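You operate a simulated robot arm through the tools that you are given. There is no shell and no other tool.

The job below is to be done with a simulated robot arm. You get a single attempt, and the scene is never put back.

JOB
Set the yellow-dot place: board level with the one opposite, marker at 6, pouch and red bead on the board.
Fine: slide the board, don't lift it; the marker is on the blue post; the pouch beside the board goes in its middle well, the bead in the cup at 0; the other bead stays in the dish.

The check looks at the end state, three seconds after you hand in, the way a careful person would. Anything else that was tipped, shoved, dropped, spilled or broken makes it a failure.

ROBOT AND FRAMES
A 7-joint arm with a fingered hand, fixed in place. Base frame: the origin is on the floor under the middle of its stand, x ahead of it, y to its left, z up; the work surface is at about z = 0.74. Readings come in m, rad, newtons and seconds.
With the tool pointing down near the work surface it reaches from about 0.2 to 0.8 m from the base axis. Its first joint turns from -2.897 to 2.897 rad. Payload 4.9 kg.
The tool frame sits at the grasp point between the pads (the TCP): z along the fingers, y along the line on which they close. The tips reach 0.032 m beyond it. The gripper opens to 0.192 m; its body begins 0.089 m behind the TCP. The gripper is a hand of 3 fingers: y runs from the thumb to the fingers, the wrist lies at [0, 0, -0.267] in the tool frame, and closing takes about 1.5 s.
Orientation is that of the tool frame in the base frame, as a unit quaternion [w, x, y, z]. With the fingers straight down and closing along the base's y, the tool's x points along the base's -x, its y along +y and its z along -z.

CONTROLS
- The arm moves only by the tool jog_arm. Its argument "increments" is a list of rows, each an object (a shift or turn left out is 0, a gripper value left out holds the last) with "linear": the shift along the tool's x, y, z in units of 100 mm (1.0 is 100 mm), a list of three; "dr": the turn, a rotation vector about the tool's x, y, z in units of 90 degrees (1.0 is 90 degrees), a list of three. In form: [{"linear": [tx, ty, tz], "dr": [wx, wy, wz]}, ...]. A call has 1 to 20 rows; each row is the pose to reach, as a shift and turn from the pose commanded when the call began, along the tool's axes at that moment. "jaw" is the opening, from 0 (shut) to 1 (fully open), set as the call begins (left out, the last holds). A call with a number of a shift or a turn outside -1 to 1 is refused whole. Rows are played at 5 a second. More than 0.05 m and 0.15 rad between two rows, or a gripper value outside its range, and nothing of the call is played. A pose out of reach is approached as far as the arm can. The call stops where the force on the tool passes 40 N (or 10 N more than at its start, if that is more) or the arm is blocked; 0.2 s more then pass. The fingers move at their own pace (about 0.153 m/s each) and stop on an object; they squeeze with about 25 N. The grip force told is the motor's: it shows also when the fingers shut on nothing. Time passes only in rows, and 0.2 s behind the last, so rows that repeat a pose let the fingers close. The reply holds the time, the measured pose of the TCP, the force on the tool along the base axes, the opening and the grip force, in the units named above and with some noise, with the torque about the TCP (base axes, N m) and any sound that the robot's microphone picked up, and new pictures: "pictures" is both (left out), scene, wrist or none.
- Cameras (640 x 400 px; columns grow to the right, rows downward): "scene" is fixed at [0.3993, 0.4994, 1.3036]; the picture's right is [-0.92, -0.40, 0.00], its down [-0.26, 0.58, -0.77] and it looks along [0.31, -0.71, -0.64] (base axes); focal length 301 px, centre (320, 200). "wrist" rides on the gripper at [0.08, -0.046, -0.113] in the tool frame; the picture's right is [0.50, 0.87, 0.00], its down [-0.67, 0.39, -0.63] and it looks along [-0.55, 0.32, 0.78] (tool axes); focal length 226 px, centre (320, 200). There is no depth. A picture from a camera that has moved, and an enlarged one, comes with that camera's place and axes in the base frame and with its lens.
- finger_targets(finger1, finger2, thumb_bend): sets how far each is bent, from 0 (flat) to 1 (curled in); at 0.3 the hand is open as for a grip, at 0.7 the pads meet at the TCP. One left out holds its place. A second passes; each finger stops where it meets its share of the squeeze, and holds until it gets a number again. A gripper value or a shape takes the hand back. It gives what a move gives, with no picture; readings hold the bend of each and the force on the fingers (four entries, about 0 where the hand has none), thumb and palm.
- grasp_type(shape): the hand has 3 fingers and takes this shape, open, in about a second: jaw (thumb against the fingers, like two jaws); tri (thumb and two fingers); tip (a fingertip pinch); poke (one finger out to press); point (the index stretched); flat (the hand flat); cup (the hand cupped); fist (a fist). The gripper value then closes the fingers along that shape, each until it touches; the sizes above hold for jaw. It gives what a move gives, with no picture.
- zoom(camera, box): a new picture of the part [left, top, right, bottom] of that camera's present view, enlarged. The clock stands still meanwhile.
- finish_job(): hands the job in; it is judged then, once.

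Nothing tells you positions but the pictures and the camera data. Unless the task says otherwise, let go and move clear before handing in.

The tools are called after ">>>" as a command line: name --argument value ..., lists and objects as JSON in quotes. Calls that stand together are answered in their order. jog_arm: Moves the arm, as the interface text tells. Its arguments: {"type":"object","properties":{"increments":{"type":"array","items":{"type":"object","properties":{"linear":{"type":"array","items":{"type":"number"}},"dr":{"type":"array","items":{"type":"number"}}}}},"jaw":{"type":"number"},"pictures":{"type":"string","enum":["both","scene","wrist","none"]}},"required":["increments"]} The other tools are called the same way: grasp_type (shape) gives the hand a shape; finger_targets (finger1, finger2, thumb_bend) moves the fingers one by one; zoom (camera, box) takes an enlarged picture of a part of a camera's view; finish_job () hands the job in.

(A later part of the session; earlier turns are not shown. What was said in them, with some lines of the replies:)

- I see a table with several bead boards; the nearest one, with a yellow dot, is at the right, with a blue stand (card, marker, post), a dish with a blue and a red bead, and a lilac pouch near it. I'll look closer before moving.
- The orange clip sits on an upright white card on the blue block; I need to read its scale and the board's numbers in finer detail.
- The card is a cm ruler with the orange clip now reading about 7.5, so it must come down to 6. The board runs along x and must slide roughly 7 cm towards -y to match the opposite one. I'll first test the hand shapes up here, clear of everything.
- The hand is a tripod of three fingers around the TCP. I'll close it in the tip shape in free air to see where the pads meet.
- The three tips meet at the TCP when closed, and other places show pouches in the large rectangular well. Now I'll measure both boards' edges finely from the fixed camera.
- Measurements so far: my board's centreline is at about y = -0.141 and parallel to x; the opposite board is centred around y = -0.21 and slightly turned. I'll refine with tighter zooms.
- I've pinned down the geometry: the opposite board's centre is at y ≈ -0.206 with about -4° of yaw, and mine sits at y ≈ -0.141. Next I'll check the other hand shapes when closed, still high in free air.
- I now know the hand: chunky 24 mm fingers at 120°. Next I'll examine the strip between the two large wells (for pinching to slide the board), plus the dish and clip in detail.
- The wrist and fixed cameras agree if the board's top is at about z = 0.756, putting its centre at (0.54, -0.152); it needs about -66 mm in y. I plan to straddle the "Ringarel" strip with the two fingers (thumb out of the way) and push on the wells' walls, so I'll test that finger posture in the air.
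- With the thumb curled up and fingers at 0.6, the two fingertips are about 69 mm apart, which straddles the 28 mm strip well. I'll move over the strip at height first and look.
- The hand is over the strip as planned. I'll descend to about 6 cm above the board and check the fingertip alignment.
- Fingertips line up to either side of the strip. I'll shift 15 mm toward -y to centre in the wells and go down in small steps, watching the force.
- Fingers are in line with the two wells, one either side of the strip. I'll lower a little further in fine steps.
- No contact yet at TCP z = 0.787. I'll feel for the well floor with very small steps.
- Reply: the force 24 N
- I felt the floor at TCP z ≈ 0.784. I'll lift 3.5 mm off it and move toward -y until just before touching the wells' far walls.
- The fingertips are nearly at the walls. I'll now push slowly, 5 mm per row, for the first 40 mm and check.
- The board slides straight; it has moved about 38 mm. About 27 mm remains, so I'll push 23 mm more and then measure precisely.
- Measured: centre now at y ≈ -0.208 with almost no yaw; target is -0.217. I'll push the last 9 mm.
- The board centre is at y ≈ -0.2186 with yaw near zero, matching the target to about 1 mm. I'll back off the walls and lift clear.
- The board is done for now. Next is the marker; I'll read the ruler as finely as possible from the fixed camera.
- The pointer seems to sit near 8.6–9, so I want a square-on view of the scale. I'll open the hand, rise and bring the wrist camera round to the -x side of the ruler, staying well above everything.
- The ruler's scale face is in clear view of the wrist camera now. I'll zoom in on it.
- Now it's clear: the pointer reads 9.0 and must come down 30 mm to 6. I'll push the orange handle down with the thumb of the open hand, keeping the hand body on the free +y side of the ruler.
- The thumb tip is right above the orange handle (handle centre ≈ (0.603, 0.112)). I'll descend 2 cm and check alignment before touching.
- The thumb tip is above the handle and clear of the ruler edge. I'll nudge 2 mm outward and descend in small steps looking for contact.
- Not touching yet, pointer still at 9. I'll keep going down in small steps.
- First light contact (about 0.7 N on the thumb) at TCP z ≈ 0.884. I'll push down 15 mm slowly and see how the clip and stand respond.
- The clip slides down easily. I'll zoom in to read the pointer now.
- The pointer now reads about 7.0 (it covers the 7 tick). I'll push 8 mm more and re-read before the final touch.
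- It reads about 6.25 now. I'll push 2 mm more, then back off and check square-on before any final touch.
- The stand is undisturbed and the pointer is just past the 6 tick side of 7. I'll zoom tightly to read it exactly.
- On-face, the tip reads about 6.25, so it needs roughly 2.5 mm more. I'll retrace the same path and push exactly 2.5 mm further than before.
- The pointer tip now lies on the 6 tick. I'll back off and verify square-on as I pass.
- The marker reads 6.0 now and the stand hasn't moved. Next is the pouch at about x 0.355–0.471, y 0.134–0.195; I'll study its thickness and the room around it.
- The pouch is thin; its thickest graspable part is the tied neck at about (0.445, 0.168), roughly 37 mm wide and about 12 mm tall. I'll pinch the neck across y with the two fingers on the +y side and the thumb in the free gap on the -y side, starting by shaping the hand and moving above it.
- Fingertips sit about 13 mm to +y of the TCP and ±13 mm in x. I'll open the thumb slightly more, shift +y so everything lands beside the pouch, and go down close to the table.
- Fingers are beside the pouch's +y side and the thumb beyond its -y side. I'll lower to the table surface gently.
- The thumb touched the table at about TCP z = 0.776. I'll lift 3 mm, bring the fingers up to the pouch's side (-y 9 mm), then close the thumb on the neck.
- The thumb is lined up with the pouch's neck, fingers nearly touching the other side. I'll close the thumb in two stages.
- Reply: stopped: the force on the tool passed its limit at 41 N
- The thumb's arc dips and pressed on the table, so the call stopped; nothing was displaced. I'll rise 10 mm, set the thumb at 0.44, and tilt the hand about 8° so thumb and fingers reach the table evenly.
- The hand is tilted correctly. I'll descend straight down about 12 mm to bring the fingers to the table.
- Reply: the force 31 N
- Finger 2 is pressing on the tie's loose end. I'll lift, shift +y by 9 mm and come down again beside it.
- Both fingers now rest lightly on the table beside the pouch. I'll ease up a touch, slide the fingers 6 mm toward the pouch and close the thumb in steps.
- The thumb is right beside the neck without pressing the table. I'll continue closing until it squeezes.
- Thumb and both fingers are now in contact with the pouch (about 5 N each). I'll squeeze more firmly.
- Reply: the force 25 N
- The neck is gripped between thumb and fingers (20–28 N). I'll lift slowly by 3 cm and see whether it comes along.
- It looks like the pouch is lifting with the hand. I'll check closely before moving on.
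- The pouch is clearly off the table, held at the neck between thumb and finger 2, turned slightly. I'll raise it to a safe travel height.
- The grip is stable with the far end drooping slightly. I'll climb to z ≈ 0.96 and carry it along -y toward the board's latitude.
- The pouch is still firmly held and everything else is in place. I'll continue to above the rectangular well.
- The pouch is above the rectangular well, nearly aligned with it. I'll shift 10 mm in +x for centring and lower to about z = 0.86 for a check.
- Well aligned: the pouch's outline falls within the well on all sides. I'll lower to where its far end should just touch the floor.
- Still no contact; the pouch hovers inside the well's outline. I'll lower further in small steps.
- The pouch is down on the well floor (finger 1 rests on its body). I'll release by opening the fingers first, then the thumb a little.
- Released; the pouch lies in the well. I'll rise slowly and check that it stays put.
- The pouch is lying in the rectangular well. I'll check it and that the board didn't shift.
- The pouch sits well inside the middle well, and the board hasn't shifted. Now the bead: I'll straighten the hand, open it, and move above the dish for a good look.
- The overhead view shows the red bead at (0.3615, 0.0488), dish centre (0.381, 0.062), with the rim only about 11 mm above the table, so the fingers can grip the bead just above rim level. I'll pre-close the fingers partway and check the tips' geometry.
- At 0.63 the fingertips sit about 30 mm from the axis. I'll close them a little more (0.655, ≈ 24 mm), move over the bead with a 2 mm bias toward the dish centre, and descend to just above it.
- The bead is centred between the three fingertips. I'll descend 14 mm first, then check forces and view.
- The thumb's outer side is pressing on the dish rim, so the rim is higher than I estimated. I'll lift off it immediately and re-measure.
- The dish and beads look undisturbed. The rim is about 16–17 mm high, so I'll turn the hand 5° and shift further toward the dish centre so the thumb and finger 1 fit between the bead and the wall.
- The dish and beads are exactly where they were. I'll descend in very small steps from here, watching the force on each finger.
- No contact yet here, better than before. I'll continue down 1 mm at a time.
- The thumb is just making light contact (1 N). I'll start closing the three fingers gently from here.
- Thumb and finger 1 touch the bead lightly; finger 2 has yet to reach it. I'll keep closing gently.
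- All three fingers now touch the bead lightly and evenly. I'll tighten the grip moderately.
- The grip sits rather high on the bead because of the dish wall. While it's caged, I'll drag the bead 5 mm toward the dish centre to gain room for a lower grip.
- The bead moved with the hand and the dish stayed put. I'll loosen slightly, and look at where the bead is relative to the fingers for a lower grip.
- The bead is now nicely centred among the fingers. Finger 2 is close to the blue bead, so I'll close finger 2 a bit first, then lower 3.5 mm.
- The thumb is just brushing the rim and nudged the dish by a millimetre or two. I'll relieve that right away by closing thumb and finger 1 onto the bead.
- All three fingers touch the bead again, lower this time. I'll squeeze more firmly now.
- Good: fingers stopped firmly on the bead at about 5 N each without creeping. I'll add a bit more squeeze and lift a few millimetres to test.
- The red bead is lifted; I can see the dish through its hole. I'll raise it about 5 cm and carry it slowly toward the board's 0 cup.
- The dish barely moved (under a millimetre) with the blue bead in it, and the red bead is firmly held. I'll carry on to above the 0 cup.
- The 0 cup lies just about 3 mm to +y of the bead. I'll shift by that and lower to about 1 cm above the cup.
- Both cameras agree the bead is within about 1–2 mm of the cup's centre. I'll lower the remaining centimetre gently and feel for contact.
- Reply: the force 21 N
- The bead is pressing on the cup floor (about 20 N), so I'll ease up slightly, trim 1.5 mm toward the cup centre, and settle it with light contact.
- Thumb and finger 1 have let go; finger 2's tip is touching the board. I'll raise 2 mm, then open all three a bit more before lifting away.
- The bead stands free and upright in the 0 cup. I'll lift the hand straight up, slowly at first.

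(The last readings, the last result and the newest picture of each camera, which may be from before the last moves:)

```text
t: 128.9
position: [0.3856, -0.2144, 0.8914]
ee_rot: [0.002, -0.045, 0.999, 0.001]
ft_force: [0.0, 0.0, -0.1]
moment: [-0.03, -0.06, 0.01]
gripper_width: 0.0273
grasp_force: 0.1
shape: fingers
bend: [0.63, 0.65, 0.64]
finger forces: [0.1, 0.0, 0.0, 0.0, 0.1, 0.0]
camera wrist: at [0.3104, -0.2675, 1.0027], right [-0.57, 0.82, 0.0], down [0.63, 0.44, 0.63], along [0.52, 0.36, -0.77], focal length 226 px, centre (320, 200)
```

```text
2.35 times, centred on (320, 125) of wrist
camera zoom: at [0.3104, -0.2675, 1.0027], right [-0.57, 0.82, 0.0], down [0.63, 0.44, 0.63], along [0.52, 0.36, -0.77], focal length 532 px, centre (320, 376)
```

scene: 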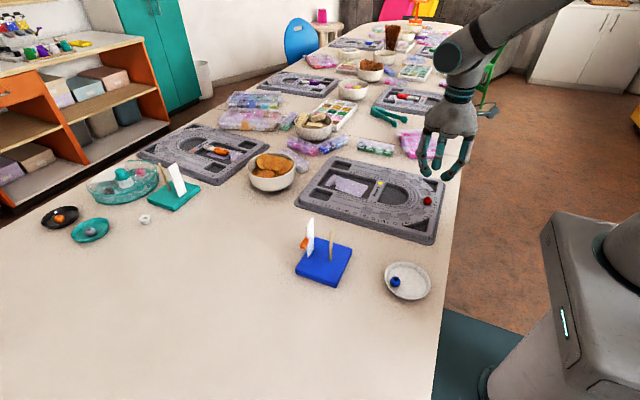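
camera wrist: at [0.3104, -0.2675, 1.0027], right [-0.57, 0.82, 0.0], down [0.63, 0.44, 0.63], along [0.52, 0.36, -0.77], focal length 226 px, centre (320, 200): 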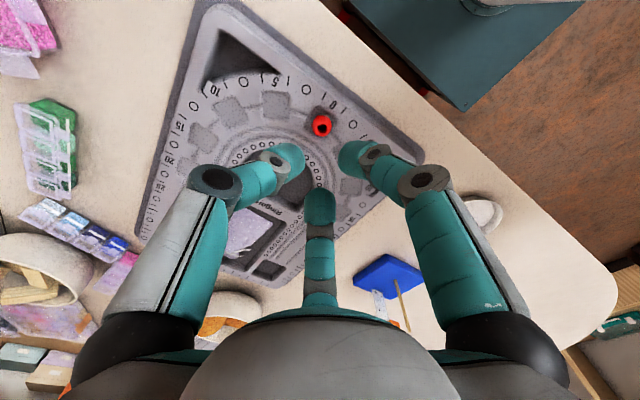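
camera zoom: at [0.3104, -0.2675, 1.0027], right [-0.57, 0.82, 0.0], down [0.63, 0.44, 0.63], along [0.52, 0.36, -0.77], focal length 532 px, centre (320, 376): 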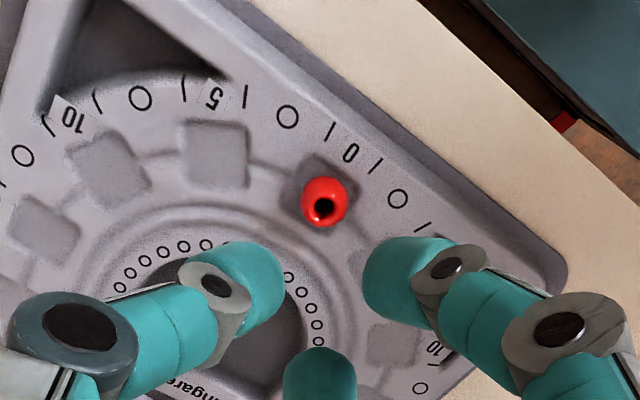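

The red bead sits in the 0 cup and the board hasn't moved. I'll retreat upward to the starting area with the hand open and run a final check of everything.

>>> jog_arm --increments '[{"linear": [-0.2, 0, -0.3], "dr": [0, 0, 0.02]}, {"linear": [-0.5, 0.02, -0.6], "dr": [0, 0, 0.04]}, {"linear": [-0.8, 0.03, -0.9], "dr": [0, 0, 0.055]}, {"linear": [-0.99, 0.05, -0.99], "dr": [0, 0, 0.055]}]' --pictures "none"

>>> jog_arm --increments '[{"linear": [-0.3, 0, -0.3]}, {"linear": [-0.6, 0, -0.6]}, {"linear": [-0.95, 0, -0.7]}, {"linear": [-0.95, 0, -0.7]}]' --jaw 1 --pictures "both"

>>> zoom --camera "wrist" --box '[160, 190, 320, 310]'

>>> zoom --camera "scene" --box '[270, 140, 460, 260]'

>>> zoom --camera "scene" --box '[280, 205, 450, 320]'

```text
t: 129.9
position: [0.4849, -0.1972, 0.9911]
ee_rot: [0.001, 0.0, 1.0, 0.001]
ft_force: [-1.4, 0.5, 0.4]
moment: [0.0, -0.02, 0.01]
gripper_width: 0.0274
grasp_force: 0.1
shape: fingers
bend: [0.63, 0.65, 0.64]
finger forces: [0.1, 0.0, 0.1, 0.1, 0.0, 0.0]
```

```text
t: 130.9
position: [0.5815, -0.1981, 1.0592]
ee_rot: [0.001, 0.0, 1.0, 0.001]
ft_force: [-0.9, 1.1, 0.3]
moment: [-0.01, -0.01, -0.01]
gripper_width: 0.192
grasp_force: 0.0
shape: tip
bend: [0.3, 0.3, 0.3]
finger forces: [0.1, 0.0, 0.0, 0.0, 0.0, 0.0]
camera wrist: at [0.5004, -0.2443, 1.172], right [-0.5, 0.87, 0.0], down [0.67, 0.39, 0.63], along [0.55, 0.32, -0.77], focal length 226 px, centre (320, 200)
```

scene: 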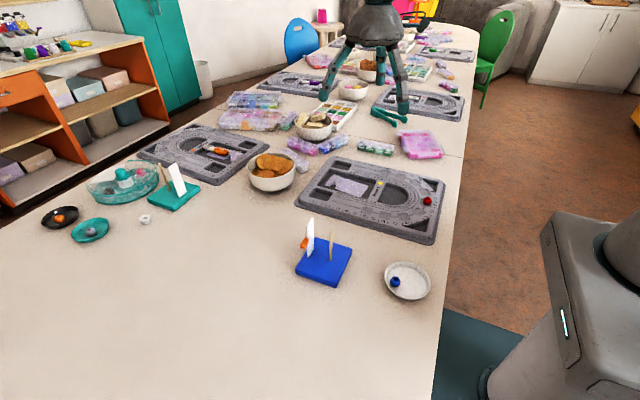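
wrist: 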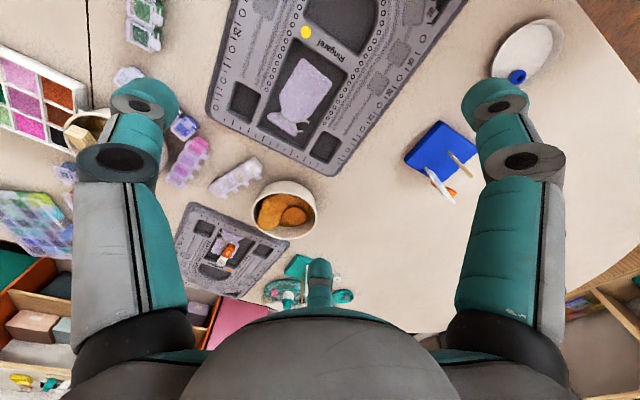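

```text
3.33 times, centred on (240, 250) of wrist
camera zoom: at [0.5004, -0.2443, 1.172], right [-0.5, 0.87, 0.0], down [0.67, 0.39, 0.63], along [0.55, 0.32, -0.77], focal length 754 px, centre (587, 33)
```

zoom: 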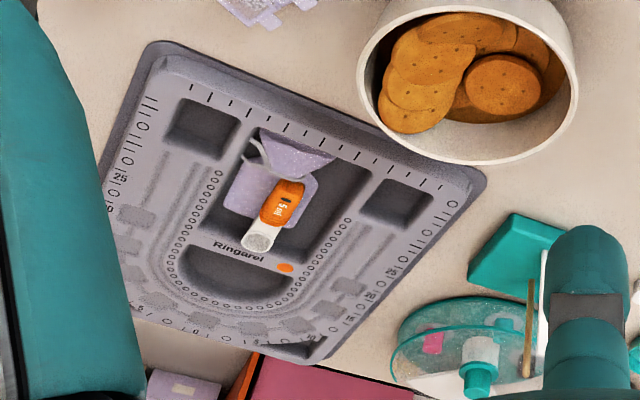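

```text
3.33 times, centred on (365, 200) of scene
camera zoom: at [0.3993, 0.4994, 1.3036], right [-0.92, -0.4, 0.0], down [-0.26, 0.58, -0.77], along [0.31, -0.71, -0.64], focal length 1002 px, centre (170, 200)
```

zoom: 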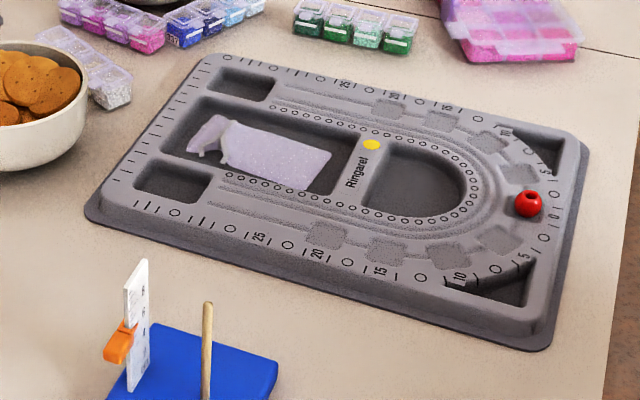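

```text
3.48 times, centred on (365, 262) of scene
camera zoom: at [0.3993, 0.4994, 1.3036], right [-0.92, -0.4, 0.0], down [-0.26, 0.58, -0.77], along [0.31, -0.71, -0.64], focal length 1046 px, centre (164, -17)
```

zoom: 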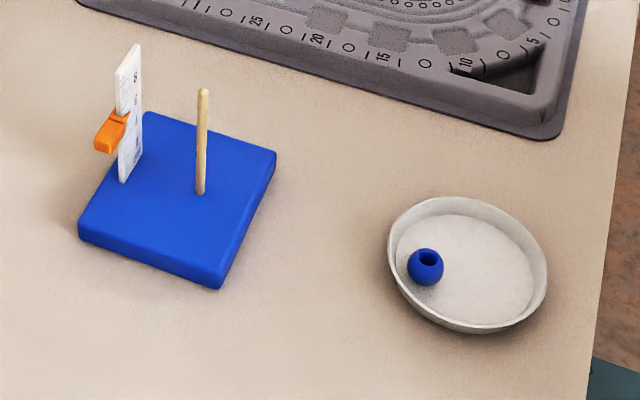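

Both cameras put my board's centre within 1–3 mm of the opposite one; the pouch is in the middle well, the red bead in the 0 cup and the blue bead in its dish. One last look at the marker before handing in.

>>> zoom --camera "scene" --box '[300, 215, 335, 260]'

>>> zoom --camera "scene" --box '[30, 60, 350, 260]'

```text
8.89 times, centred on (318, 238) of scene
camera zoom: at [0.3993, 0.4994, 1.3036], right [-0.92, -0.4, 0.0], down [-0.26, 0.58, -0.77], along [0.31, -0.71, -0.64], focal length 2672 px, centre (342, -133)
```

zoom: 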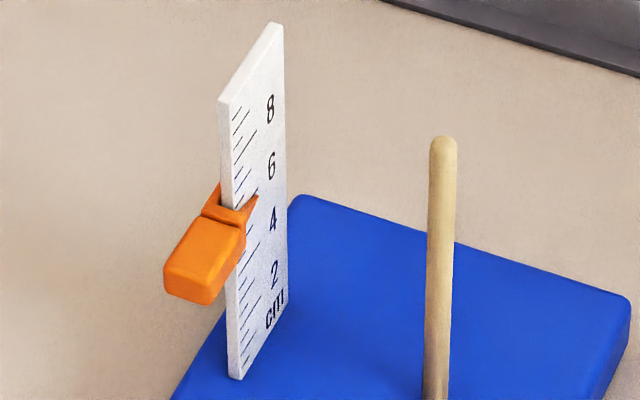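

```text
2.00 times, centred on (190, 160) of scene
camera zoom: at [0.3993, 0.4994, 1.3036], right [-0.92, -0.4, 0.0], down [-0.26, 0.58, -0.77], along [0.31, -0.71, -0.64], focal length 601 px, centre (580, 280)
```

zoom: 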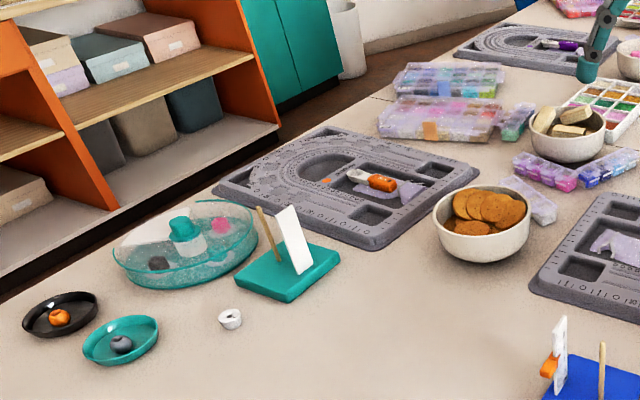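

Everything is in its intended state: board level with the opposite one, marker at 6, pouch in the middle well, red bead in the 0 cup, blue bead in the dish, and nothing else disturbed. The hand is open and clear, so I hand in.

>>> finish_job

```text
The job is handed in.
```

The yellow-dot place is set and the job is handed in. I don't have the check's result.

- **Board:** I slid it without lifting. Its centre is within about 1–3 mm of the opposite board's centre along the table. The opposite board sits about 4° turned; I left this one square to the table edge instead of matching that angle.
- **Marker:** the orange clip's pointer reads 6 on the scale of the blue stand.
- **Pouch:** it lies flat in the middle well, with the neck toward the back end.
- **Beads:** the red bead stands upright in the cup at 0. The blue bead is still in the dish.

While I was gripping the red bead, the thumb pressed on the dish or its rim twice. The dish moved by no more than about a millimetre and did not tip. I saw nothing else on the table disturbed, and the hand is open and clear of everything.
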